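You operate a simulated robot arm through the tools that you are given. There is no shell and no other tool. Be economical: measure what you need, move in short steps, check, and stop when the job is done.

You run a simulated two-armed robot. Do the job below in one go: nothing can be reset, and whatever is moved stays where it is left.

JOB
Put two of the test pens from the desk top on the pass tray. Press the green shaker button three times. Take the blue stirring stick from the ink bench top and put it on the ticket pad on the ink bench top. Open the shaker hood. The order is free.

Only the result counts: the job must be done as asked and must still hold three seconds after the hand-in. Knocking over, shifting, dropping, spilling or breaking anything else fails it.

ROBOT AND FRAMES
Two 7-joint arms with two-finger parallel grippers on one trunk, on a base that drives. Base frame: it is fixed to the floor where the robot stands at the start and does not move with it; the origin is under the middle of the robot, x ahead of it, y to its left, z up. Lengths are in mm, angles in rad, forces in N, time in s.
The left shoulder is at the start at [20, 138, 1451], the right one opposite. Places, roughly: green shaker button [2000, -10000, 900]; pass tray [-750, -250, 750]; shaker hood [2100, -10100, 1100]; stirring stick [3000, -10250, 1000]; test pen [500, 0, 750]; ticket pad [3000, -10000, 750]. Payload 1.57 kg a hand.
The TCP of each hand is the grasp point between the finger pads, 30 mm short of the fingertips. In the tool frame z runs along the fingers and y along their closing line. The gripper opens to 80 mm. The fingers are 17 mm wide and 12 mm thick; the gripper's body (40 by 82 mm) begins 80 mm behind the TCP.
Orientation is that of the tool frame in the base frame, as a unit quaternion [w, x, y, z]. With the fingers straight down and closing along the base's y, the tool's x points along the base's -x, its y along +y and its z along -z.

CONTROLS
- The arms move only by the tool arm_command. It takes "left_moves", "right_moves" or both (then of equal length, played together; a hand with none holds still); each is a list of rows, each a list of 3 entries, a list of its own where there are three numbers: the shift along the base's x, y, z in mm, then the turn, a rotation vector about the base's x, y, z in rad, then the finger opening in mm, from 0 to 80. In form: [[[x, y, z], [rx, ry, rz], gripper], ...]. A call has 1 to 10 rows; each row is the pose to reach, as a shift and turn from the pose commanded when the call began. Each row takes 0.2 s and may step no farther than 50 mm and 0.15 rad from the row before; otherwise, or with a gripper value out of range, the whole call is refused. A pose out of reach is approached as far as the arm can. The call stops where the force on the tool passes 40 N (or 10 N more than at its start, if that is more) or the arm is blocked; 0.2 s more then pass. The fingers move at their own pace (about 45 mm/s each) and stop on an object; they squeeze with about 25 N. The grip force told is the motor's: it shows also when the fingers shut on nothing. Time passes only in rows, and 0.2 s behind the last, so rows that repeat a pose let the fingers close. The reply holds the time, the measured pose of the TCP, the force on the tool along the base axes, the opening and the grip force, in the units named above and with some noise, with the torque about the TCP (base axes, N m) and any sound that the robot's microphone picked up.
- Cameras (640 x 400 px; columns grow to the right, rows downward): "scene" is now at [134.4, -56.3, 1313.2]; the picture's right is [-0.87, -0.50, 0.00], its down [-0.42, 0.73, -0.53] and it looks along [0.26, -0.46, -0.85] (base axes); focal length 214 px, centre (320, 200). "left" rides on the left gripper at [72, 7, -122] in its tool frame; the picture's right is [-0.09, 1.00, 0.00], its down [-0.84, -0.08, -0.54] and it looks along [-0.54, -0.05, 0.84] (tool axes); focal length 238 px, centre (320, 200). "right" rides on the right gripper at [72, -7, -122] in its tool frame; the picture's right is [0.09, 1.00, 0.00], its down [-0.84, 0.08, -0.54] and it looks along [-0.54, 0.05, 0.84] (tool axes); focal length 238 px, centre (320, 200). There is no depth. A picture from a camera that has moved, and an enlarged one, comes with that camera's place and axes in the base frame and with its lens. The place of the scene camera against the robot may be out by one fixed shift of up to 18 mm in any direction.
- snapshot(camera): a new picture of that camera. The clock stands still meanwhile.
- move_column(by): slides the trunk up (or, below 0, down) by that many mm; the arms and the scene camera ride with it, the base frame stays. It gives what a move gives, with no picture.
- steer(legs): drives the robot by 1 to 6 legs, each [ahead, left, turn to the left] in mm, mm and rad, along the robot's own axes; the way and the turn of a leg run together, so that a leg with both is an arc; at most 1500 mm and 3.142 rad a leg. The arms and the cameras ride along, it lands a little off, and it stops where it bumps. It gives what a move gives.
- pan_tilt(pan, tilt): turns the head with the scene camera to pan (to the left, within 1.047 rad either way) and tilt (down, from -0.506 to 1.204), counted from straight ahead of the robot. It gives what a move gives.
- close_up(camera, box): a new picture of the part [left, top, right, bottom] of that camera's present view, enlarged. The clock stands still meanwhile.
- finish_job(): hands the job in; it is judged then, once.

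Work in short steps. Places have to be worked out from the pictures, the camera data and where the tool is seen: move nearer, look again, correct. Check each grasp and each placing, and mend what went wrong. You have 165 turns and 130 pictures in all, those below and enlarged ones among them. Open the grippers and draw the arms clear of the work before you hand the job in, unless the task says otherwise; then end with one line.

The tools are called as name(argument=value, ...) on one line, values as JSON. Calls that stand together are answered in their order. arm_command: Moves the arms, as the interface text tells. Its arguments: {"type":"object","properties":{"left_moves":{"type":"array","items":{"type":"array"}},"right_moves":{"type":"array","items":{"type":"array"}}},"required":[]} The other tools are called the same way: move_column (by) slides the trunk up or down; steer (legs) drives the base; pan_tilt (pan, tilt) turns the head that bears the scene camera; snapshot (camera) takes a picture; close_up (camera, box) takes an enlarged picture of a part of a camera's view; finish_job () hands the job in.

At the start:

```text
clock: 0.0
left_tcp_pos: [238.8, -28.4, 1095.1]
left_tool_rot: [0.0, 0.001, 1.0, 0.0]
left_force: [-0.2, -0.6, -0.1]
left_moment: [-0.02, 0.01, -0.02]
left_gripper_width: 79.8
left_grasp_force: 0.1
right_tcp_pos: [228.3, -264.2, 1056.0]
right_tool_rot: [0.0, 0.0, 1.0, -0.001]
right_force: [-0.7, -0.5, 0.6]
right_moment: [0.0, -0.01, -0.01]
right_gripper_width: 79.9
right_grasp_force: 0.2
trunk travel left (down, up): [-826.0, 414.0]
robot x, y, heading: [1.5, -1.1, 0.003]
head pan, tilt: [-1.051, 1.011]
```

scene: 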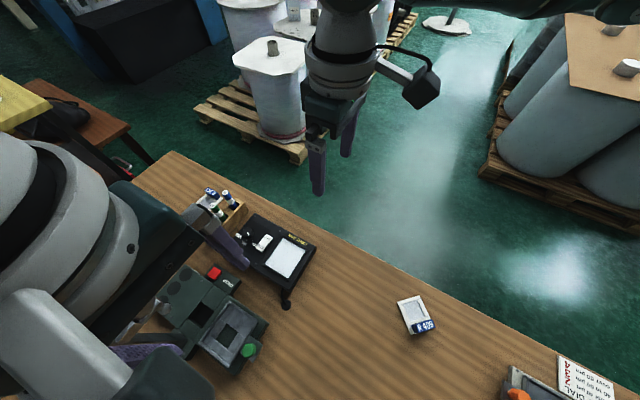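
right: 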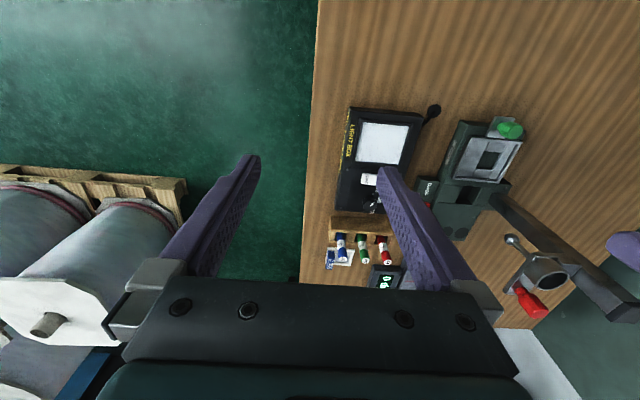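
left: 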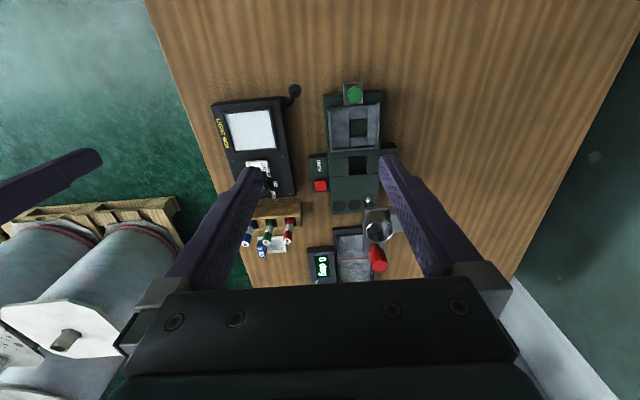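

The pictures show the desk to the front with several devices. I turn the head ahead to survey the desk.

pan_tilt(pan=0, tilt=0.9)

snapshot(camera="scene")

```text
clock: 1.3
left_tcp_pos: [239.8, -28.6, 1095.4]
left_tool_rot: [0.0, 0.0, 1.0, 0.0]
left_force: [0.4, -0.4, 0.1]
left_moment: [-0.01, 0.01, 0.01]
left_gripper_width: 80.0
left_grasp_force: 0.1
right_tcp_pos: [227.4, -264.5, 1058.0]
right_tool_rot: [0.0, 0.0, 1.0, -0.001]
right_force: [-0.2, -0.1, 0.3]
right_moment: [0.01, 0.0, 0.01]
right_gripper_width: 80.2
right_grasp_force: 0.0
trunk travel left (down, up): [-826.0, 414.0]
robot x, y, heading: [-2.4, -3.4, -0.004]
head pan, tilt: [0.0, 0.901]
```

```text
126 pictures are left
camera scene: at [175.5, 3.5, 1321.1], right [0.0, -1.0, 0.0], down [-0.78, 0.0, -0.62], along [0.62, 0.0, -0.78], focal length 214 px, centre (320, 200)
```

scene: 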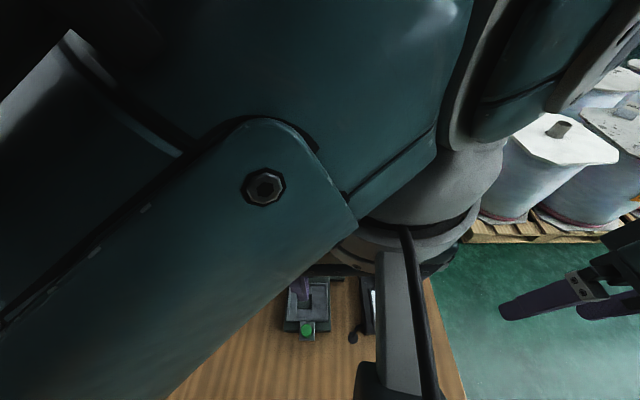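

The left arm blocks the head's view; the wrist cameras see the desk better. I enlarge the pen area in both.

close_up(camera="left", box=[200, 140, 420, 290])

close_up(camera="right", box=[300, 90, 580, 340])

```text
2.67 times, centred on (310, 215) of left
camera zoom: at [167.6, -21.7, 1217.1], right [0.09, 1.0, 0.0], down [0.84, -0.08, 0.54], along [0.54, -0.05, -0.84], focal length 636 px, centre (347, 160)
```

zoom: 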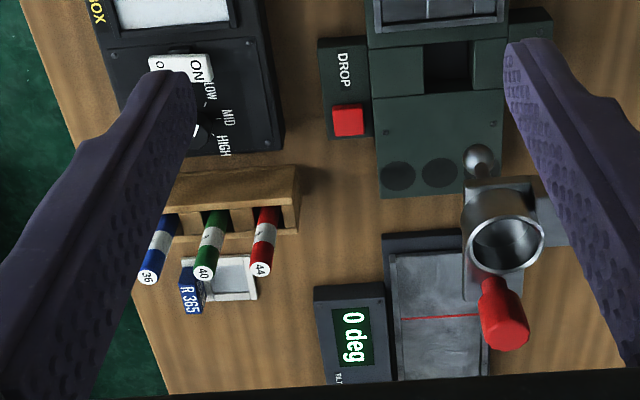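

```text
1.60 times, centred on (440, 215) of right
camera zoom: at [156.6, -271.0, 1179.4], right [-0.09, 1.0, 0.0], down [0.84, 0.08, 0.54], along [0.54, 0.05, -0.84], focal length 381 px, centre (128, 176)
```

zoom: 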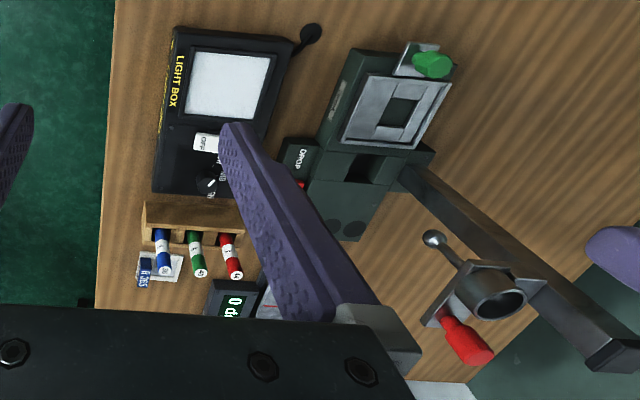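

The three pens stand upright in a rack: by two-camera triangulation their tops are near (481, -200/-156/-114, 867). I move the right hand up to a place above the blue pen.

arm_command(right_moves=[[[45, 10, 0], [0, 0, 0], 40], [[90, 20, -10], [0, 0, 0], 40], [[135, 35, -25], [0, 0, 0], 40], [[175, 45, -45], [0, 0, 0], 40], [[210, 55, -65], [0, 0, 0], 40], [[240, 62, -85], [0, 0, 0], 40], [[240, 62, -85], [0, 0, 0], 40]])

snapshot(camera="right")

snapshot(camera="left")

```text
clock: 2.9
left_tcp_pos: [240.4, -28.5, 1094.2]
left_tool_rot: [0.0, 0.0, 1.0, 0.0]
left_force: [1.2, 0.3, -0.2]
left_moment: [-0.02, 0.0, 0.02]
left_gripper_width: 79.9
left_grasp_force: 0.0
right_tcp_pos: [421.8, -207.6, 1010.1]
right_tool_rot: [0.001, -0.001, 1.0, -0.002]
right_force: [0.2, -0.7, 0.9]
right_moment: [0.0, 0.02, 0.01]
right_gripper_width: 39.8
right_grasp_force: 0.0
right hand out of reach, approached as far as the arm can: row 5, 6, 7
trunk travel left (down, up): [-826.0, 414.0]
robot x, y, heading: [4.0, 1.4, 0.001]
head pan, tilt: [0.0, 0.901]
```

```text
123 pictures are left
camera right: at [350.1, -214.4, 1132.0], right [-0.09, 1.0, 0.0], down [0.84, 0.08, 0.54], along [0.54, 0.05, -0.84], focal length 238 px, centre (320, 200)
```

right: 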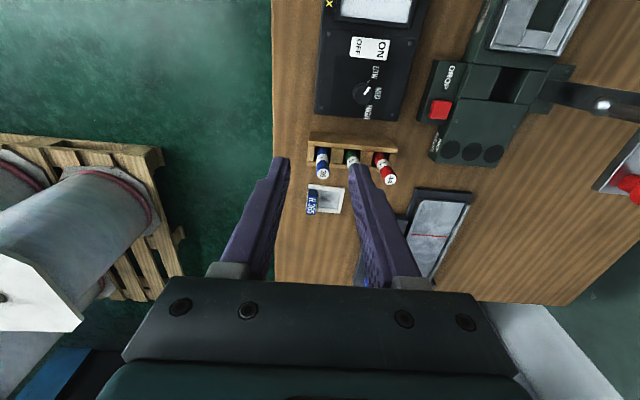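

```text
122 pictures are left
camera left: at [167.7, -21.5, 1217.0], right [0.09, 1.0, 0.0], down [0.84, -0.08, 0.54], along [0.54, -0.05, -0.84], focal length 238 px, centre (320, 200)
```

left: 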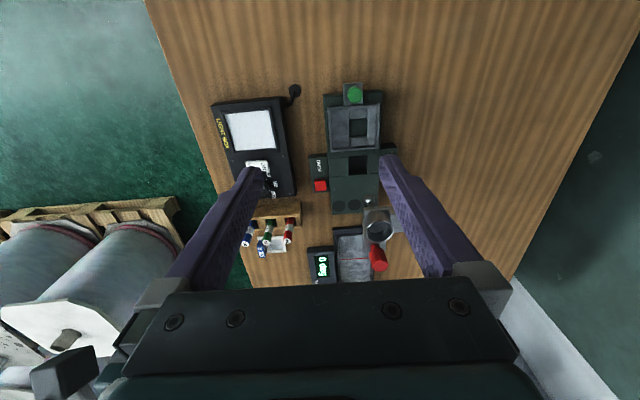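

The right hand stopped short of reach, so I lower the trunk 120 mm (fingertips stay short of the pens, at x≈430, z≥860).

move_column(by=-120)

snapshot(camera="right")

```text
clock: 4.4
left_tcp_pos: [239.4, -27.9, 974.5]
left_tool_rot: [0.001, 0.0, 1.0, 0.0]
left_force: [0.0, -0.1, 0.3]
left_moment: [0.02, -0.02, -0.03]
left_gripper_width: 79.9
left_grasp_force: 0.0
right_tcp_pos: [421.9, -208.8, 889.2]
right_tool_rot: [0.0, 0.0, 1.0, -0.001]
right_force: [0.5, 0.1, 0.7]
right_moment: [-0.01, -0.02, 0.01]
right_gripper_width: 40.1
right_grasp_force: 0.0
trunk travel left (down, up): [-706.0, 534.0]
robot x, y, heading: [-3.3, 0.8, 0.002]
head pan, tilt: [0.0, 0.901]
```

```text
121 pictures are left
camera right: at [350.0, -214.7, 1012.0], right [-0.09, 1.0, 0.0], down [0.84, 0.08, 0.54], along [0.54, 0.05, -0.84], focal length 238 px, centre (320, 200)
```

right: 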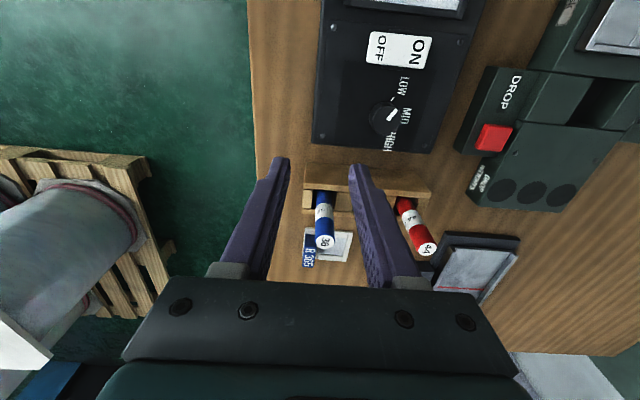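

Blue pen head is near (479, -199, 870), rack top about z 803. I straddle it with a 36 mm opening, biased away from the green pen, and descend to z≈848.

arm_command(right_moves=[[[0, 7, 0], [0, 0, 0], 36], [[0, 7, 10], [0, 0, 0], 36], [[35, 7, 10], [0, 0, 0], 36], [[57, 7, 10], [0, 0, 0], 36], [[57, 7, -15], [0, 0, 0], 36], [[57, 7, -41], [0, 0, 0], 36], [[57, 7, -41], [0, 0, 0], 36]])

snapshot(camera="right")

```text
clock: 6.0
left_tcp_pos: [239.5, -28.8, 976.2]
left_tool_rot: [-0.001, 0.0, 1.0, 0.0]
left_force: [-0.2, 0.7, -0.7]
left_moment: [0.01, 0.0, 0.03]
left_gripper_width: 80.2
left_grasp_force: 0.1
right_tcp_pos: [425.4, -201.7, 895.2]
right_tool_rot: [0.001, 0.001, 1.0, -0.001]
right_force: [-0.8, 0.0, 0.5]
right_moment: [0.02, 0.03, 0.02]
right_gripper_width: 35.9
right_grasp_force: 0.0
right hand out of reach, approached as far as the arm can: row 3, 4, 5, 6, 7
trunk travel left (down, up): [-706.0, 534.0]
robot x, y, heading: [2.4, 1.1, -0.001]
head pan, tilt: [0.0, 0.901]
```

```text
120 pictures are left
camera right: at [352.9, -208.9, 1017.2], right [-0.09, 1.0, 0.0], down [0.84, 0.08, 0.54], along [0.54, 0.05, -0.84], focal length 238 px, centre (320, 200)
```

right: 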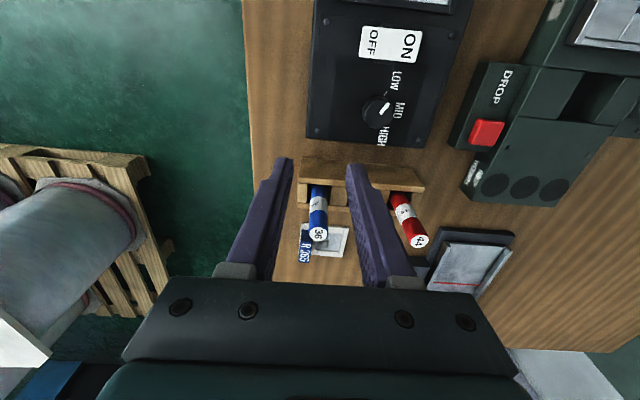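

Reach is still short with the hand straight down. Before driving I need to see how the desk lies relative to the base, so I look steeply down on both sides.

pan_tilt(pan=-1.04, tilt=1.2)

snapshot(camera="scene")

pan_tilt(pan=1.04, tilt=1.0)

snapshot(camera="scene")

```text
clock: 7.3
left_tcp_pos: [235.2, -26.6, 970.5]
left_tool_rot: [-0.008, 0.001, 1.0, 0.009]
left_force: [-1.1, 0.0, -0.1]
left_moment: [0.03, -0.02, 0.0]
left_gripper_width: 80.0
left_grasp_force: 0.1
right_tcp_pos: [423.8, -202.7, 895.4]
right_tool_rot: [0.0, 0.001, 1.0, -0.001]
right_force: [-0.9, 0.2, 0.3]
right_moment: [0.0, 0.01, 0.01]
right_gripper_width: 35.9
right_grasp_force: 0.2
trunk travel left (down, up): [-706.0, 534.0]
robot x, y, heading: [-2.5, 5.0, 0.001]
head pan, tilt: [-1.04, 1.201]
```

```text
119 pictures are left
camera scene: at [152.0, -31.1, 1186.7], right [-0.56, -0.83, 0.0], down [-0.74, 0.5, -0.45], along [0.37, -0.25, -0.9], focal length 214 px, centre (320, 200)
```

scene: 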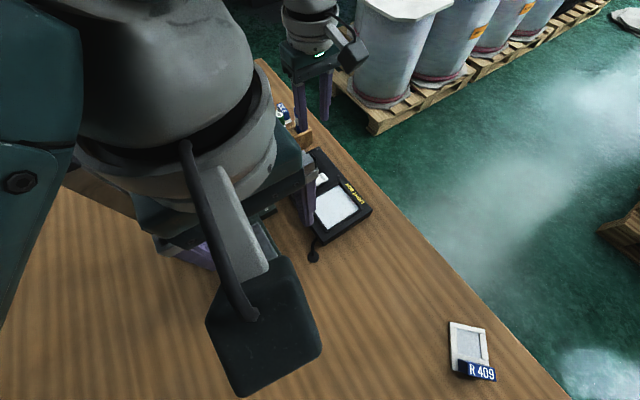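

```text
clock: 9.3
left_tcp_pos: [241.1, -23.1, 971.9]
left_tool_rot: [-0.002, -0.003, 1.0, 0.005]
left_force: [0.0, 0.2, 0.5]
left_moment: [0.01, 0.04, 0.01]
left_gripper_width: 79.8
left_grasp_force: 0.0
right_tcp_pos: [424.5, -202.4, 896.3]
right_tool_rot: [0.0, 0.001, 1.0, -0.001]
right_force: [-0.4, -0.5, -0.2]
right_moment: [0.0, 0.02, -0.01]
right_gripper_width: 36.1
right_grasp_force: 0.1
trunk travel left (down, up): [-706.0, 534.0]
robot x, y, heading: [3.6, -3.2, 0.002]
head pan, tilt: [1.04, 1.0]
```

```text
118 pictures are left
camera scene: at [139.3, 60.6, 1193.4], right [0.82, -0.57, 0.0], down [-0.48, -0.7, -0.53], along [0.3, 0.44, -0.85], focal length 214 px, centre (320, 200)
```

scene: 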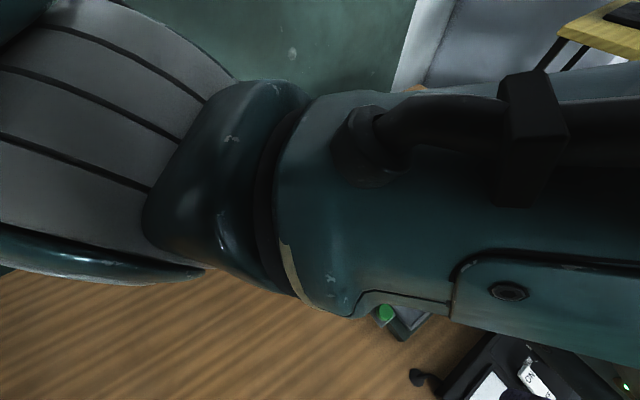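

The desk runs under the robot, so the base evidently is not blocked by it (it hangs from above). The left arm sits before the head and near a tall clamp post, so I move the left hand outward and up, and raise the right hand above the pens.

arm_command(left_moves=[[[-15, 45, 10], [0, 0, 0], 80], [[-30, 90, 20], [0, 0, 0], 80], [[-40, 135, 30], [0, 0, 0], 80], [[-40, 180, 40], [0, 0, 0], 80], [[-40, 220, 50], [0, 0, 0], 80], [[-40, 220, 50], [0, 0, 0], 80]], right_moves=[[[0, 0, 20], [0, 0, 0], 36], [[-10, 0, 40], [0, 0, 0], 36], [[-20, 0, 50], [0, 0, 0], 36], [[-20, 0, 50], [0, 0, 0], 36], [[-20, 0, 50], [0, 0, 0], 36], [[-20, 0, 50], [0, 0, 0], 36]])

snapshot(camera="scene")

```text
clock: 10.7
left_tcp_pos: [197.9, 191.4, 1025.1]
left_tool_rot: [-0.001, 0.001, 1.0, 0.0]
left_force: [-0.3, 0.3, -0.1]
left_moment: [0.03, 0.01, 0.01]
left_gripper_width: 79.8
left_grasp_force: 0.0
right_tcp_pos: [402.9, -201.6, 945.9]
right_tool_rot: [0.001, 0.0, 1.0, 0.0]
right_force: [-0.5, 0.7, 0.7]
right_moment: [-0.01, 0.01, 0.01]
right_gripper_width: 35.9
right_grasp_force: 0.1
trunk travel left (down, up): [-706.0, 534.0]
robot x, y, heading: [2.1, -1.5, 0.001]
head pan, tilt: [1.04, 1.0]
```

```text
117 pictures are left
camera scene: at [135.3, 63.7, 1193.9], right [0.86, -0.51, 0.0], down [-0.43, -0.73, -0.54], along [0.27, 0.47, -0.84], focal length 214 px, centre (320, 200)
```

scene: 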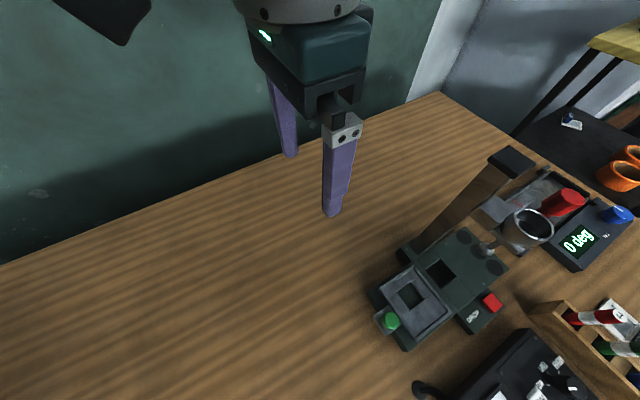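

The view is clear now and the left hand is away from the post. I drive 90 mm ahead, both hands being above anything on their way.

steer(legs=[[90, 0, 0]])

snapshot(camera="right")

```text
clock: 11.8
left_tcp_pos: [289.7, 192.9, 1025.3]
left_tool_rot: [0.0, 0.001, 1.0, 0.0]
left_force: [0.3, 0.3, -0.5]
left_moment: [-0.01, 0.01, -0.02]
left_gripper_width: 80.1
left_grasp_force: 0.0
right_tcp_pos: [492.8, -201.7, 946.9]
right_tool_rot: [0.0, 0.0, 1.0, -0.001]
right_force: [-0.5, -1.0, -0.2]
right_moment: [0.0, 0.0, -0.01]
right_gripper_width: 36.2
right_grasp_force: 0.1
trunk travel left (down, up): [-706.0, 534.0]
robot x, y, heading: [88.1, -5.1, 0.002]
head pan, tilt: [1.04, 1.0]
```

```text
116 pictures are left
camera right: at [422.4, -208.4, 1067.6], right [-0.09, 1.0, 0.0], down [0.84, 0.08, 0.54], along [0.54, 0.05, -0.84], focal length 238 px, centre (320, 200)
```

right: 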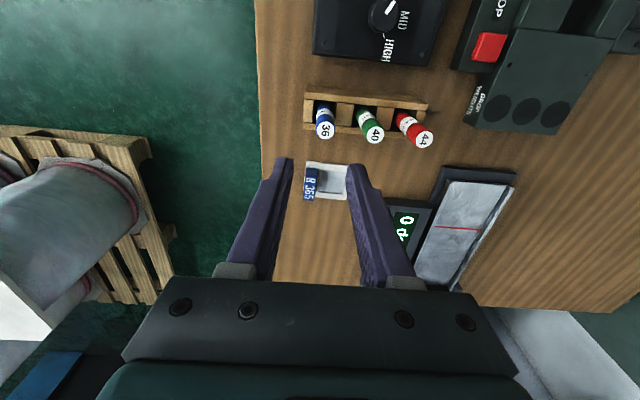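

Blue pen head at about (480, -199), green at (479, -158), red (479, -115). I go down over the blue pen.

arm_command(right_moves=[[[-12, 0, -30], [0, 0, 0], 36], [[-12, 1, -60], [0, 0, 0], 36], [[-12, 1, -80], [0, 0, 0], 36], [[-12, 1, -98], [0, 0, 0], 36], [[-12, 1, -98], [0, 0, 0], 36]])

snapshot(camera="right")

```text
clock: 13.0
left_tcp_pos: [289.4, 193.2, 1025.3]
left_tool_rot: [0.0, -0.001, 1.0, 0.001]
left_force: [-0.7, -0.3, -0.3]
left_moment: [0.0, -0.04, -0.02]
left_gripper_width: 79.9
left_grasp_force: 0.0
right_tcp_pos: [481.1, -201.4, 846.7]
right_tool_rot: [0.001, -0.001, 1.0, 0.0]
right_force: [1.3, -0.2, -0.8]
right_moment: [-0.03, 0.02, 0.02]
right_gripper_width: 36.0
right_grasp_force: 0.1
trunk travel left (down, up): [-706.0, 534.0]
robot x, y, heading: [90.5, -2.3, 0.003]
head pan, tilt: [1.04, 1.0]
```

```text
115 pictures are left
camera right: at [410.0, -207.0, 968.9], right [-0.09, 1.0, 0.0], down [0.84, 0.08, 0.54], along [0.54, 0.05, -0.84], focal length 238 px, centre (320, 200)
```

right: 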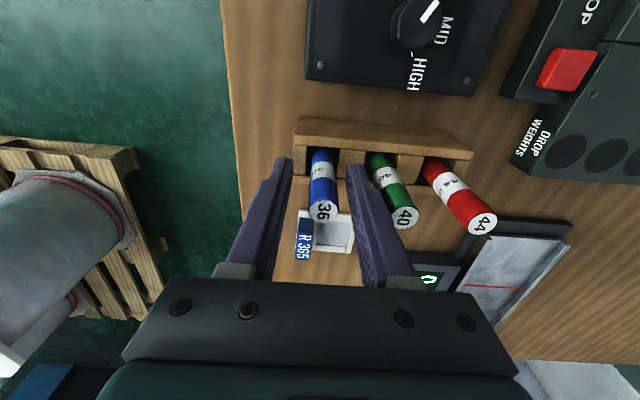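

The blue pen lies between the fingers; I close on it.

arm_command(right_moves=[[[0, 1, 0], [0, 0, 0], 0], [[0, 1, 0], [0, 0, 0], 0], [[0, 1, 0], [0, 0, 0], 0], [[0, 1, 0], [0, 0, 0], 0]])

```text
clock: 14.0
left_tcp_pos: [289.3, 191.8, 1023.7]
left_tool_rot: [0.0, 0.0, 1.0, 0.0]
left_force: [0.7, 0.2, 1.6]
left_moment: [0.01, 0.0, -0.02]
left_gripper_width: 79.9
left_grasp_force: 0.1
right_tcp_pos: [481.5, -200.0, 846.9]
right_tool_rot: [0.0, 0.0, 1.0, -0.001]
right_force: [0.1, 0.1, 0.9]
right_moment: [-0.08, 0.01, -0.01]
right_gripper_width: 14.7
right_grasp_force: 25.4
trunk travel left (down, up): [-706.0, 534.0]
robot x, y, heading: [94.6, 1.8, 0.0]
head pan, tilt: [1.04, 1.0]
```

Gripped at 14.7 mm. I lift it straight up and check.

arm_command(right_moves=[[[0, 0, 20], [0, 0, 0], 0], [[0, 0, 45], [0, 0, 0], 0], [[0, 0, 75], [0, 0, 0], 0], [[-5, 0, 105], [0, 0, 0], 0], [[-12, 0, 135], [0, 0, 0], 0], [[-12, 0, 135], [0, 0, 0], 0]])

snapshot(camera="right")

pan_tilt(pan=-0.6, tilt=0.8)

snapshot(camera="scene")

```text
clock: 15.4
left_tcp_pos: [288.7, 191.2, 1024.7]
left_tool_rot: [0.0, 0.0, 1.0, 0.0]
left_force: [0.0, -1.2, 0.4]
left_moment: [0.02, -0.02, -0.01]
left_gripper_width: 79.8
left_grasp_force: 0.1
right_tcp_pos: [468.0, -200.3, 982.0]
right_tool_rot: [0.001, -0.001, 1.0, 0.0]
right_force: [0.0, -0.6, 0.0]
right_moment: [-0.02, -0.03, 0.02]
right_gripper_width: 14.5
right_grasp_force: 24.9
trunk travel left (down, up): [-706.0, 534.0]
robot x, y, heading: [89.4, 0.7, -0.002]
head pan, tilt: [1.04, 1.0]
```

```text
114 pictures are left
camera right: at [398.1, -206.7, 1104.9], right [-0.09, 1.0, 0.0], down [0.84, 0.08, 0.54], along [0.54, 0.05, -0.84], focal length 238 px, centre (320, 200)
```

right: 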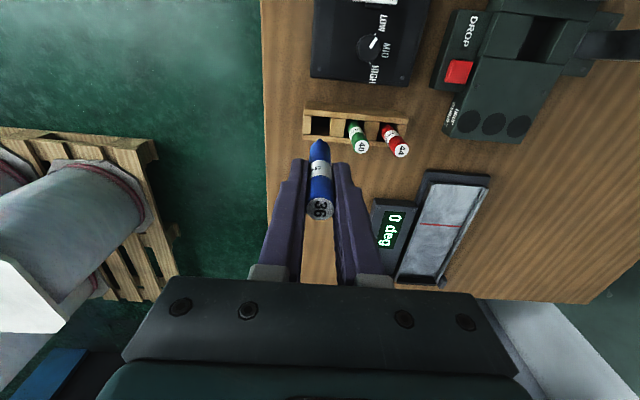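

```text
clock: 17.1
left_tcp_pos: [289.1, 192.2, 1023.9]
left_tool_rot: [0.0, 0.0, 1.0, 0.0]
left_force: [-0.8, -0.4, -0.8]
left_moment: [0.01, 0.0, 0.0]
left_gripper_width: 79.9
left_grasp_force: 0.1
right_tcp_pos: [470.0, -200.1, 981.9]
right_tool_rot: [0.0, 0.0, 1.0, -0.002]
right_force: [-0.6, 0.0, -0.2]
right_moment: [0.02, 0.02, 0.02]
right_gripper_width: 14.4
right_grasp_force: 25.1
trunk travel left (down, up): [-706.0, 534.0]
robot x, y, heading: [90.8, -2.1, 0.003]
head pan, tilt: [-0.6, 0.799]
```

```text
113 pictures are left
camera scene: at [256.2, -42.0, 1209.0], right [-0.56, -0.83, 0.0], down [-0.59, 0.41, -0.7], along [0.58, -0.39, -0.72], focal length 214 px, centre (320, 200)
```

scene: 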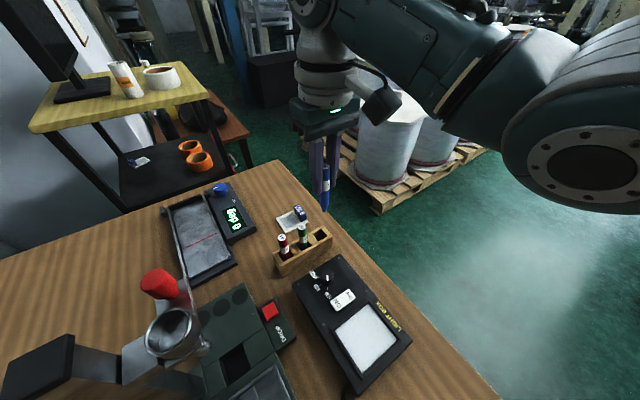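

The blue pen is held and clear. I raise the trunk 200 mm, look to the right and back away toward the tray in steps.

move_column(by=200)

pan_tilt(pan=-1.04, tilt=0.9)

steer(legs=[[-500, 0, 0]])

snapshot(camera="scene")

```text
clock: 19.2
left_tcp_pos: [288.3, 191.8, 1224.7]
left_tool_rot: [0.0, 0.0, 1.0, -0.001]
left_force: [0.5, 0.9, 0.1]
left_moment: [0.01, 0.03, 0.02]
left_gripper_width: 80.0
left_grasp_force: 0.1
right_tcp_pos: [469.0, -200.6, 1183.2]
right_tool_rot: [0.0, 0.0, 1.0, -0.001]
right_force: [0.1, -1.2, 0.3]
right_moment: [0.01, 0.02, 0.01]
right_gripper_width: 14.5
right_grasp_force: 25.2
trunk travel left (down, up): [-906.0, 334.0]
robot x, y, heading: [92.3, -0.6, -0.003]
head pan, tilt: [-0.6, 0.799]
```

```text
clock: 20.1
left_tcp_pos: [288.7, 191.2, 1223.9]
left_tool_rot: [0.0, 0.0, 1.0, 0.001]
left_force: [0.2, -0.2, -0.2]
left_moment: [-0.01, 0.0, 0.01]
left_gripper_width: 79.8
left_grasp_force: 0.0
right_tcp_pos: [469.0, -199.8, 1183.5]
right_tool_rot: [0.0, 0.001, 1.0, -0.001]
right_force: [0.0, 0.2, 0.1]
right_moment: [-0.02, 0.02, 0.03]
right_gripper_width: 14.7
right_grasp_force: 24.7
trunk travel left (down, up): [-906.0, 334.0]
robot x, y, heading: [89.5, -0.3, -0.001]
head pan, tilt: [-1.04, 0.901]
```

```text
clock: 23.1
left_tcp_pos: [-212.5, 192.4, 1224.2]
left_tool_rot: [-0.001, 0.001, 1.0, 0.0]
left_force: [-0.1, 0.3, -0.7]
left_moment: [-0.05, 0.01, 0.01]
left_gripper_width: 79.8
left_grasp_force: 0.1
right_tcp_pos: [-30.6, -200.0, 1181.6]
right_tool_rot: [-0.001, 0.001, 1.0, -0.001]
right_force: [-0.1, -0.1, -1.3]
right_moment: [-0.02, 0.02, 0.01]
right_gripper_width: 14.5
right_grasp_force: 25.1
trunk travel left (down, up): [-906.0, 334.0]
robot x, y, heading: [-408.1, 3.5, -0.004]
head pan, tilt: [-1.04, 0.901]
```

```text
112 pictures are left
camera scene: at [-273.3, -61.2, 1401.1], right [-0.86, -0.5, 0.0], down [-0.4, 0.68, -0.62], along [0.31, -0.54, -0.78], focal length 214 px, centre (320, 200)
```

scene: 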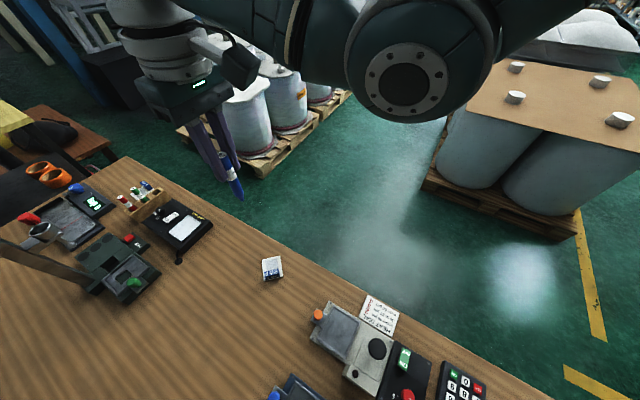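

More desk devices appear farther back, all low; the tray is not yet in sight. I drive back another 450 mm.

steer(legs=[[-450, 0, 0]])

snapshot(camera="scene")

snapshot(camera="right")

```text
clock: 25.8
left_tcp_pos: [-653.8, 193.3, 1223.3]
left_tool_rot: [0.0, 0.0, 1.0, 0.0]
left_force: [-0.4, 0.7, 0.5]
left_moment: [-0.01, -0.04, 0.03]
left_gripper_width: 80.0
left_grasp_force: 0.0
right_tcp_pos: [-474.1, -199.8, 1183.0]
right_tool_rot: [0.001, 0.0, 1.0, 0.0]
right_force: [1.3, -0.3, -0.3]
right_moment: [-0.02, 0.01, 0.01]
right_gripper_width: 14.6
right_grasp_force: 25.2
trunk travel left (down, up): [-906.0, 334.0]
robot x, y, heading: [-856.0, 2.7, -0.002]
head pan, tilt: [-1.04, 0.901]
```

```text
111 pictures are left
camera scene: at [-716.0, -60.5, 1401.1], right [-0.86, -0.51, 0.0], down [-0.4, 0.68, -0.62], along [0.31, -0.54, -0.78], focal length 214 px, centre (320, 200)
```

scene: 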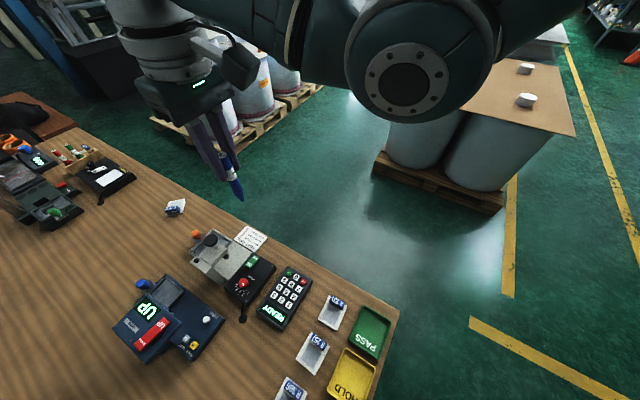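

```text
110 pictures are left
camera right: at [-545.3, -205.6, 1304.7], right [-0.09, 1.0, 0.0], down [0.84, 0.08, 0.54], along [0.54, 0.05, -0.84], focal length 238 px, centre (320, 200)
```

right: 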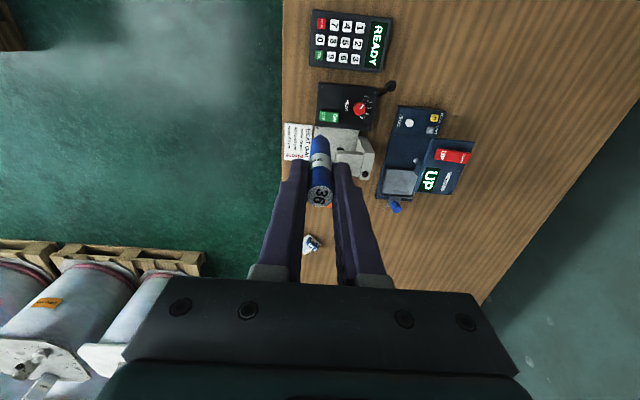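

The green PASS tray is by the desk's end, about (-788, -190). I enlarge it.

close_up(camera="scene", box=[270, 270, 430, 400])

```text
3.08 times, centred on (350, 335) of scene
camera zoom: at [-716.0, -60.5, 1401.1], right [-0.86, -0.51, 0.0], down [-0.4, 0.68, -0.62], along [0.31, -0.54, -0.78], focal length 660 px, centre (228, -215)
```

zoom: 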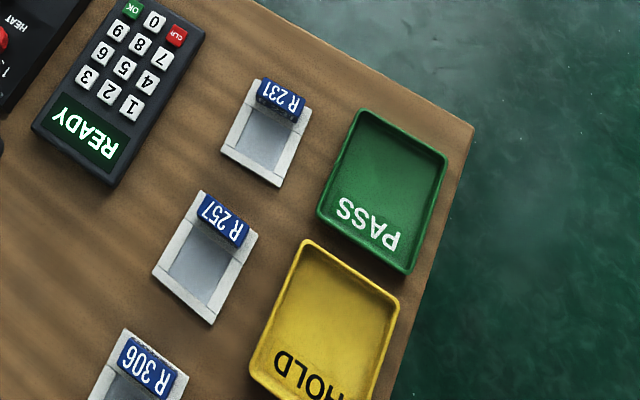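

The PASS tray spans about x -830..-752, y -243..-152 with a low rim; the pen (~103 mm, tip 80 mm below TCP) should be laid along y. I turn the robot to face -y and stand it back from the tray, so the hand can tilt and lay the pen down.

steer(legs=[[0, 0, -1.571], [-247, 236, 0]])

pan_tilt(pan=-0.3, tilt=0.9)

snapshot(camera="scene")

```text
clock: 31.8
left_tcp_pos: [-426.4, 52.0, 1224.4]
left_tool_rot: [0.0, 0.702, 0.712, 0.001]
left_force: [-0.1, -0.6, -0.5]
left_moment: [0.0, -0.01, -0.01]
left_gripper_width: 79.9
left_grasp_force: 0.0
right_tcp_pos: [-814.3, -135.0, 1183.2]
right_tool_rot: [0.0, 0.702, 0.712, -0.001]
right_force: [-0.5, -0.6, 0.1]
right_moment: [0.0, 0.01, 0.0]
right_gripper_width: 14.7
right_grasp_force: 25.1
trunk travel left (down, up): [-906.0, 334.0]
robot x, y, heading: [-619.7, 249.2, -1.557]
head pan, tilt: [-1.04, 0.901]
```

```text
clock: 32.9
left_tcp_pos: [-426.0, 52.9, 1223.9]
left_tool_rot: [0.0, 0.702, 0.713, 0.001]
left_force: [-1.0, 0.8, 0.4]
left_moment: [0.01, -0.02, 0.04]
left_gripper_width: 80.3
left_grasp_force: 0.1
right_tcp_pos: [-813.6, -134.2, 1182.9]
right_tool_rot: [0.0, 0.702, 0.712, -0.001]
right_force: [-1.0, 0.4, -0.3]
right_moment: [0.01, 0.02, 0.02]
right_gripper_width: 14.9
right_grasp_force: 24.9
trunk travel left (down, up): [-906.0, 334.0]
robot x, y, heading: [-621.3, 247.3, -1.557]
head pan, tilt: [-0.3, 0.901]
```

```text
108 pictures are left
camera scene: at [-640.5, 80.2, 1401.1], right [-0.96, 0.28, 0.0], down [0.22, 0.75, -0.62], along [-0.17, -0.6, -0.78], focal length 214 px, centre (320, 200)
```

scene: 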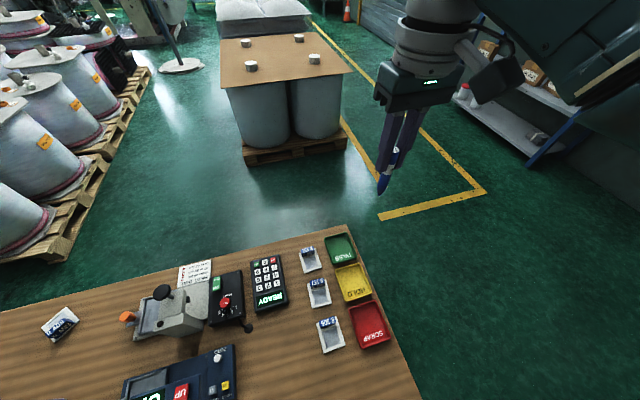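

Tray position confirmed near (-790, -196). I tilt the right hand by 0.9 rad so the pen tip points toward -y, moving over the tray.

arm_command(right_moves=[[[0, 0, -10], [-0.15, 0, 0], 0], [[0, -5, -30], [-0.3, 0, 0], 0], [[0, -10, -50], [-0.45, 0, 0], 0], [[0, -15, -80], [-0.6, 0, 0], 0], [[0, -20, -110], [-0.75, 0, 0], 0], [[0, -25, -140], [-0.9, 0, 0], 0], [[0, -25, -140], [-0.9, 0, 0], 0]])

snapshot(camera="scene")

snapshot(camera="right")

```text
clock: 34.5
left_tcp_pos: [-425.4, 53.2, 1223.8]
left_tool_rot: [0.001, 0.702, 0.712, 0.0]
left_force: [-0.5, 0.5, -0.2]
left_moment: [0.03, 0.02, 0.02]
left_gripper_width: 79.9
left_grasp_force: 0.0
right_tcp_pos: [-814.5, -159.3, 1042.7]
right_tool_rot: [0.304, 0.632, 0.641, -0.311]
right_force: [0.4, -0.4, -0.6]
right_moment: [-0.01, 0.04, 0.02]
right_gripper_width: 15.0
right_grasp_force: 24.9
trunk travel left (down, up): [-906.0, 334.0]
robot x, y, heading: [-621.2, 245.7, -1.551]
head pan, tilt: [-0.3, 0.901]
```

```text
107 pictures are left
camera scene: at [-640.4, 80.2, 1401.1], right [-0.96, 0.28, 0.0], down [0.22, 0.75, -0.62], along [-0.17, -0.6, -0.78], focal length 214 px, centre (320, 200)
```

scene: 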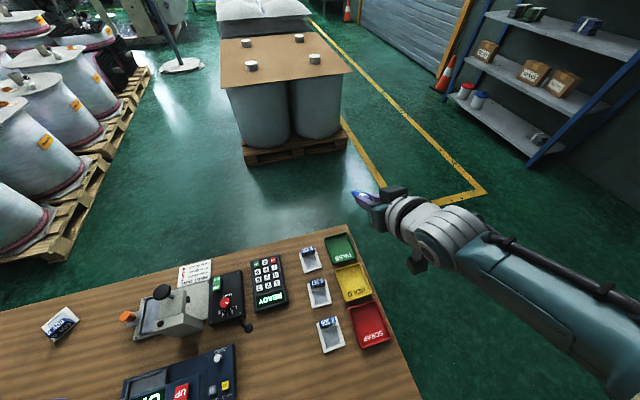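

```text
106 pictures are left
camera right: at [-821.8, -19.2, 1062.0], right [0.99, 0.07, -0.09], down [0.09, -0.09, 0.99], along [0.06, -0.99, -0.1], focal length 238 px, centre (320, 200)
```

right: 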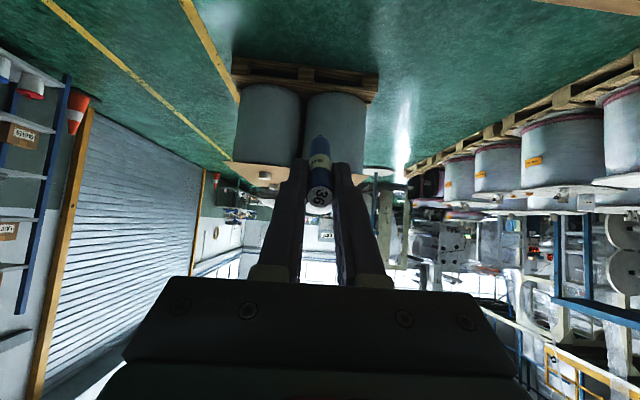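

The tilted grasp holds well. I lower the trunk 180 mm, then look to refine.

move_column(by=-180)

snapshot(camera="scene")

```text
clock: 36.5
left_tcp_pos: [-426.1, 52.5, 1043.7]
left_tool_rot: [0.0, 0.702, 0.712, 0.0]
left_force: [0.1, 0.0, 0.2]
left_moment: [-0.02, 0.02, -0.02]
left_gripper_width: 80.0
left_grasp_force: 0.1
right_tcp_pos: [-814.0, -160.7, 863.1]
right_tool_rot: [0.305, 0.632, 0.642, -0.31]
right_force: [1.1, -0.2, 0.1]
right_moment: [0.02, 0.03, 0.0]
right_gripper_width: 14.7
right_grasp_force: 25.2
trunk travel left (down, up): [-726.0, 514.0]
robot x, y, heading: [-621.8, 250.2, -1.554]
head pan, tilt: [-0.3, 0.901]
```

```text
105 pictures are left
camera scene: at [-640.4, 80.2, 1221.2], right [-0.96, 0.28, 0.0], down [0.22, 0.75, -0.62], along [-0.17, -0.6, -0.78], focal length 214 px, centre (320, 200)
```

scene: 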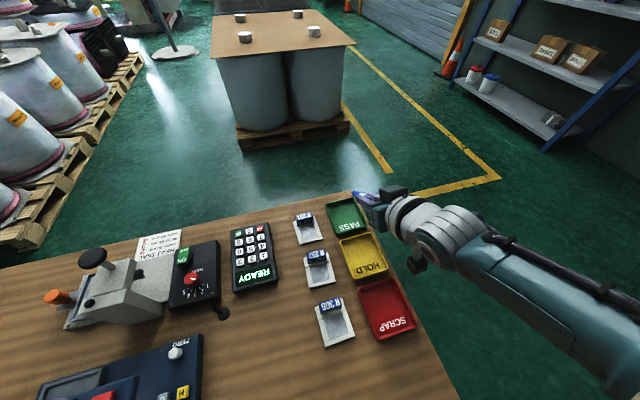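

I zoom to measure tray corners and pen tip in this view.

close_up(camera="scene", box=[290, 160, 450, 260])

```text
4.00 times, centred on (370, 210) of scene
camera zoom: at [-640.4, 80.2, 1221.2], right [-0.96, 0.28, 0.0], down [0.22, 0.75, -0.62], along [-0.17, -0.6, -0.78], focal length 858 px, centre (120, 160)
```

zoom: 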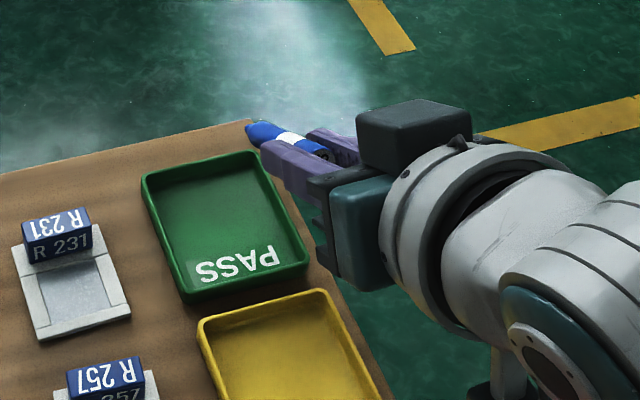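

Tray is about x -829..-752, y -243..-150. I yaw the hand 0.3 rad so the pen will lie a bit diagonally, and lower toward the tray: TCP to (-794, -170, 820).

arm_command(right_moves=[[[7, -3, 0], [0, 0, -0.1], 0], [[14, -6, -5], [0, 0, -0.2], 0], [[20, -9, -15], [0, 0, -0.31], 0], [[20, -9, -43], [0, 0, -0.31], 0], [[20, -9, -43], [0, 0, -0.31], 0]])

close_up(camera="scene", box=[290, 160, 450, 260])

```text
clock: 37.7
left_tcp_pos: [-424.6, 52.5, 1044.6]
left_tool_rot: [-0.001, 0.702, 0.712, 0.0]
left_force: [0.5, 0.0, 0.0]
left_moment: [0.01, -0.03, 0.01]
left_gripper_width: 80.1
left_grasp_force: 0.0
right_tcp_pos: [-789.0, -166.6, 829.9]
right_tool_rot: [0.248, 0.725, 0.55, -0.332]
right_force: [2.6, 1.4, 5.1]
right_moment: [-0.23, -0.04, 0.14]
right_gripper_width: 14.7
right_grasp_force: 24.6
right hand out of reach, approached as far as the arm can: row 3, 4, 5
trunk travel left (down, up): [-726.0, 514.0]
robot x, y, heading: [-622.8, 247.3, -1.553]
head pan, tilt: [-0.3, 0.901]
```

```text
4.00 times, centred on (370, 210) of scene
camera zoom: at [-640.2, 80.2, 1221.2], right [-0.96, 0.28, 0.0], down [0.22, 0.75, -0.62], along [-0.17, -0.6, -0.78], focal length 858 px, centre (120, 160)
```

zoom: 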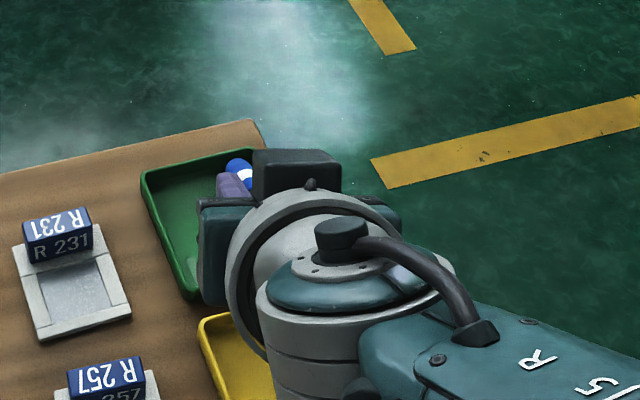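

A 5 N upward force appears with the tip around z 777, so the tip may already touch. I look with the right wrist camera and closer.

snapshot(camera="right")

close_up(camera="scene", box=[320, 185, 384, 225])

```text
102 pictures are left
camera right: at [-757.0, -31.3, 855.8], right [0.97, -0.21, -0.08], down [0.04, -0.16, 0.99], along [-0.22, -0.96, -0.14], focal length 238 px, centre (320, 200)
```

right: 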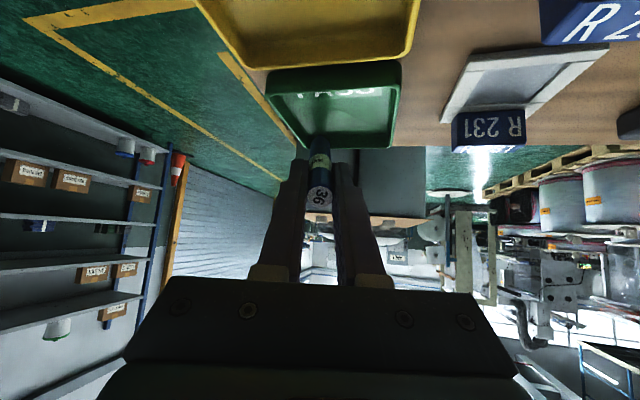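

```text
10.00 times, centred on (352, 205) of scene
camera zoom: at [-640.2, 80.2, 1221.2], right [-0.96, 0.28, 0.0], down [0.22, 0.75, -0.62], along [-0.17, -0.6, -0.78], focal length 2145 px, centre (0, 150)
```

zoom: 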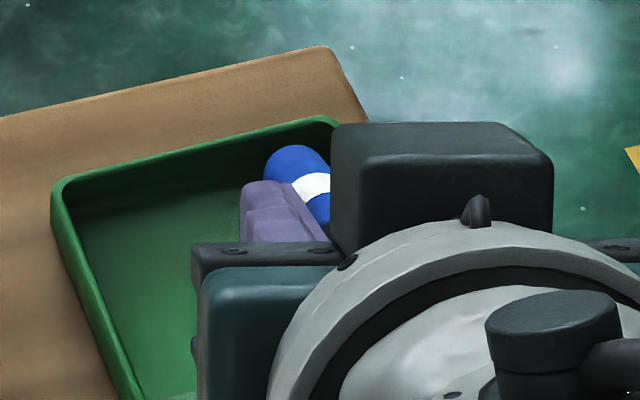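

The tip appears inside the tray near the far wall, but the arm also reports reach limits. I lower the trunk by 8 mm and watch the force.

move_column(by=-8)

snapshot(camera="right")

```text
clock: 38.2
left_tcp_pos: [-425.4, 53.1, 1037.0]
left_tool_rot: [0.001, 0.702, 0.713, 0.0]
left_force: [0.7, -1.0, 0.1]
left_moment: [-0.02, 0.02, -0.01]
left_gripper_width: 79.7
left_grasp_force: 0.1
right_tcp_pos: [-789.2, -165.7, 820.8]
right_tool_rot: [0.246, 0.726, 0.549, -0.332]
right_force: [2.8, 5.3, 9.8]
right_moment: [-0.45, 0.05, 0.11]
right_gripper_width: 14.7
right_grasp_force: 25.2
trunk travel left (down, up): [-718.0, 522.0]
robot x, y, heading: [-621.4, 249.2, -1.554]
head pan, tilt: [-0.3, 0.901]
```

```text
100 pictures are left
camera right: at [-757.9, -30.2, 847.1], right [0.97, -0.21, -0.08], down [0.04, -0.16, 0.99], along [-0.22, -0.96, -0.15], focal length 238 px, centre (320, 200)
```

right: 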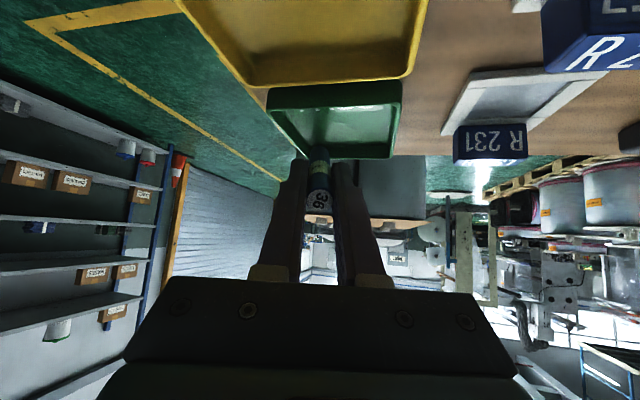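

The force grows to about 11 N with a backward push: the tip is resting in the tray against its bottom. I ease up 5 mm and open to lay the pen down.

arm_command(right_moves=[[[0, 0, 5], [0, 0, 0], 0], [[0, 0, 5], [0, 0, 0], 20], [[0, 0, 5], [0, 0, 0], 30], [[0, 0, 5], [0, 0, 0], 34], [[0, 0, 5], [0, 0, 0], 34]])

snapshot(camera="right")

snapshot(camera="scene")

```text
clock: 39.5
left_tcp_pos: [-425.2, 53.0, 1036.4]
left_tool_rot: [0.0, 0.702, 0.712, 0.001]
left_force: [0.7, 0.6, -0.5]
left_moment: [-0.03, 0.02, -0.01]
left_gripper_width: 80.1
left_grasp_force: 0.1
right_tcp_pos: [-790.4, -165.9, 825.8]
right_tool_rot: [0.247, 0.726, 0.549, -0.333]
right_force: [-0.4, -0.5, 0.4]
right_moment: [-0.01, -0.01, -0.04]
right_gripper_width: 34.1
right_grasp_force: 0.0
trunk travel left (down, up): [-718.0, 522.0]
robot x, y, heading: [-622.3, 248.8, -1.557]
head pan, tilt: [-0.3, 0.901]
```

```text
99 pictures are left
camera right: at [-758.4, -30.2, 852.2], right [0.97, -0.21, -0.08], down [0.04, -0.16, 0.99], along [-0.22, -0.96, -0.15], focal length 238 px, centre (320, 200)
```

right: 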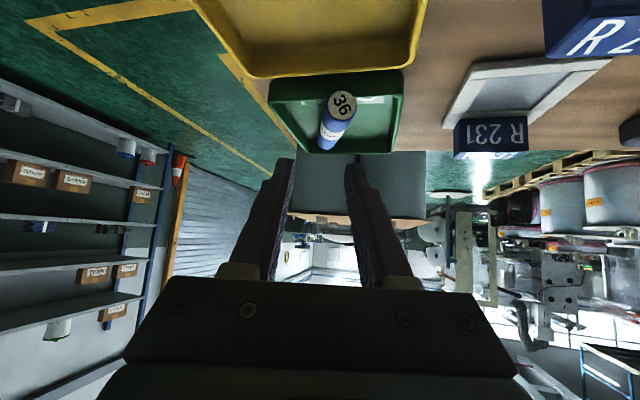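

```text
98 pictures are left
camera scene: at [-640.4, 80.2, 1213.1], right [-0.96, 0.28, 0.0], down [0.22, 0.75, -0.62], along [-0.17, -0.6, -0.78], focal length 214 px, centre (320, 200)
```

scene: 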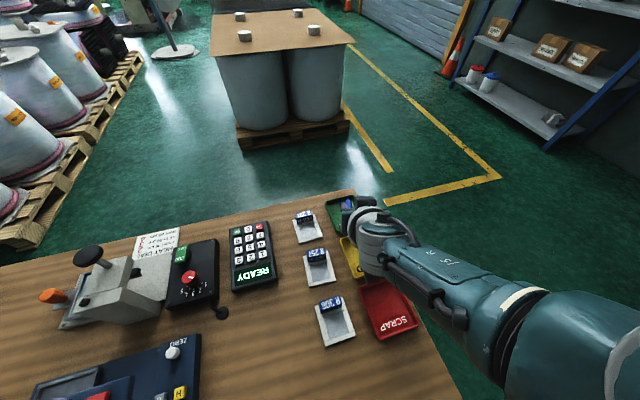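

The pen lies in the tray. I lift the hand away by the trunk and check.

move_column(by=188)

close_up(camera="scene", box=[290, 200, 418, 280])

```text
clock: 41.5
left_tcp_pos: [-426.7, 52.8, 1224.9]
left_tool_rot: [-0.001, 0.702, 0.713, 0.0]
left_force: [0.3, 0.0, 0.2]
left_moment: [0.01, -0.03, 0.0]
left_gripper_width: 79.8
left_grasp_force: 0.0
right_tcp_pos: [-789.7, -165.2, 1014.4]
right_tool_rot: [0.246, 0.725, 0.55, -0.333]
right_force: [-0.4, 0.0, 0.1]
right_moment: [-0.03, 0.04, 0.03]
right_gripper_width: 33.9
right_grasp_force: 0.0
trunk travel left (down, up): [-906.0, 334.0]
robot x, y, heading: [-623.3, 250.0, -1.558]
head pan, tilt: [-0.3, 0.901]
```

```text
5.00 times, centred on (354, 240) of scene
camera zoom: at [-640.4, 80.2, 1401.1], right [-0.96, 0.28, 0.0], down [0.22, 0.75, -0.62], along [-0.17, -0.6, -0.78], focal length 1072 px, centre (150, 0)
```

zoom: 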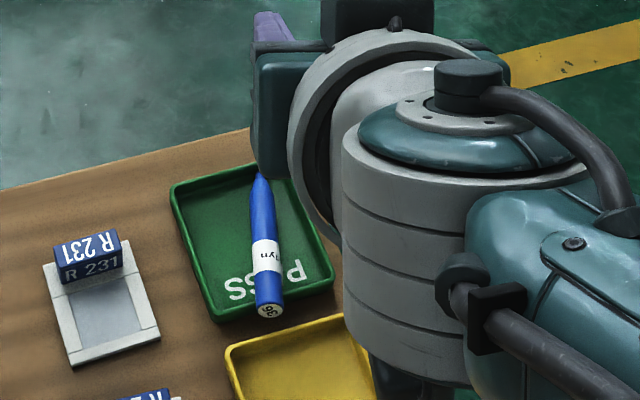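

The blue pen lies securely across the PASS tray (from (-803,-237) to (-775,-144)). I bring the right hand back to straight down and its former carry pose.

arm_command(right_moves=[[[-3, 4, 24], [0.127, -0.02, 0.041], 34], [[-6, 8, 48], [0.255, -0.04, 0.083], 34], [[-9, 12, 72], [0.382, -0.06, 0.124], 34], [[-12, 16, 96], [0.51, -0.08, 0.165], 34], [[-15, 20, 120], [0.637, -0.1, 0.206], 34], [[-18, 24, 144], [0.765, -0.12, 0.248], 34], [[-24, 30, 168], [0.892, -0.14, 0.289], 34], [[-24, 30, 168], [0.892, -0.14, 0.289], 34]])

steer(legs=[[247, -236, 0], [0, 0, 1.557], [950, 0, 0]])

snapshot(camera="right")

```text
clock: 43.3
left_tcp_pos: [-426.0, 52.2, 1224.2]
left_tool_rot: [0.001, 0.701, 0.713, 0.001]
left_force: [0.3, -0.1, -0.3]
left_moment: [-0.01, -0.02, 0.0]
left_gripper_width: 80.1
left_grasp_force: 0.0
right_tcp_pos: [-814.5, -134.6, 1182.5]
right_tool_rot: [-0.009, 0.696, 0.717, 0.025]
right_force: [-0.5, -0.1, -0.9]
right_moment: [-0.01, 0.0, 0.03]
right_gripper_width: 33.8
right_grasp_force: 0.1
right hand out of reach, approached as far as the arm can: row 1
trunk travel left (down, up): [-906.0, 334.0]
robot x, y, heading: [-620.5, 250.0, -1.561]
head pan, tilt: [-0.3, 0.901]
```

```text
clock: 53.9
left_tcp_pos: [299.1, 178.3, 1223.8]
left_tool_rot: [-0.001, 0.004, 1.0, 0.0]
left_force: [0.5, 0.1, 0.2]
left_moment: [0.02, 0.05, 0.01]
left_gripper_width: 79.9
left_grasp_force: 0.1
right_tcp_pos: [477.0, -214.6, 1183.0]
right_tool_rot: [-0.024, -0.002, 1.0, 0.011]
right_force: [-0.5, 0.6, -0.1]
right_moment: [0.0, -0.01, 0.0]
right_gripper_width: 34.1
right_grasp_force: 0.1
trunk travel left (down, up): [-906.0, 334.0]
robot x, y, heading: [96.9, -13.6, -0.013]
head pan, tilt: [-0.3, 0.901]
```

```text
96 pictures are left
camera right: at [411.3, -224.1, 1307.3], right [-0.09, 1.0, 0.03], down [0.86, 0.07, 0.5], along [0.5, 0.07, -0.86], focal length 238 px, centre (320, 200)
```

right: 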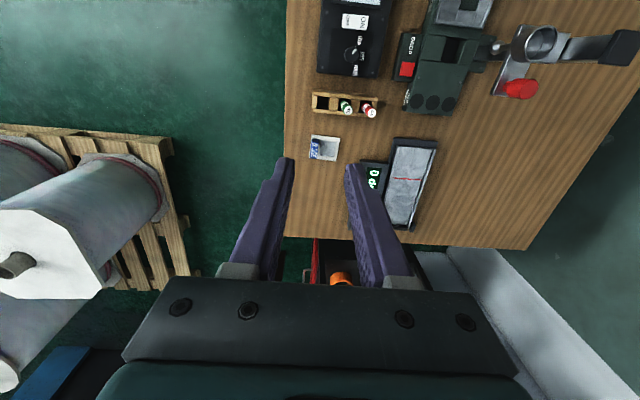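

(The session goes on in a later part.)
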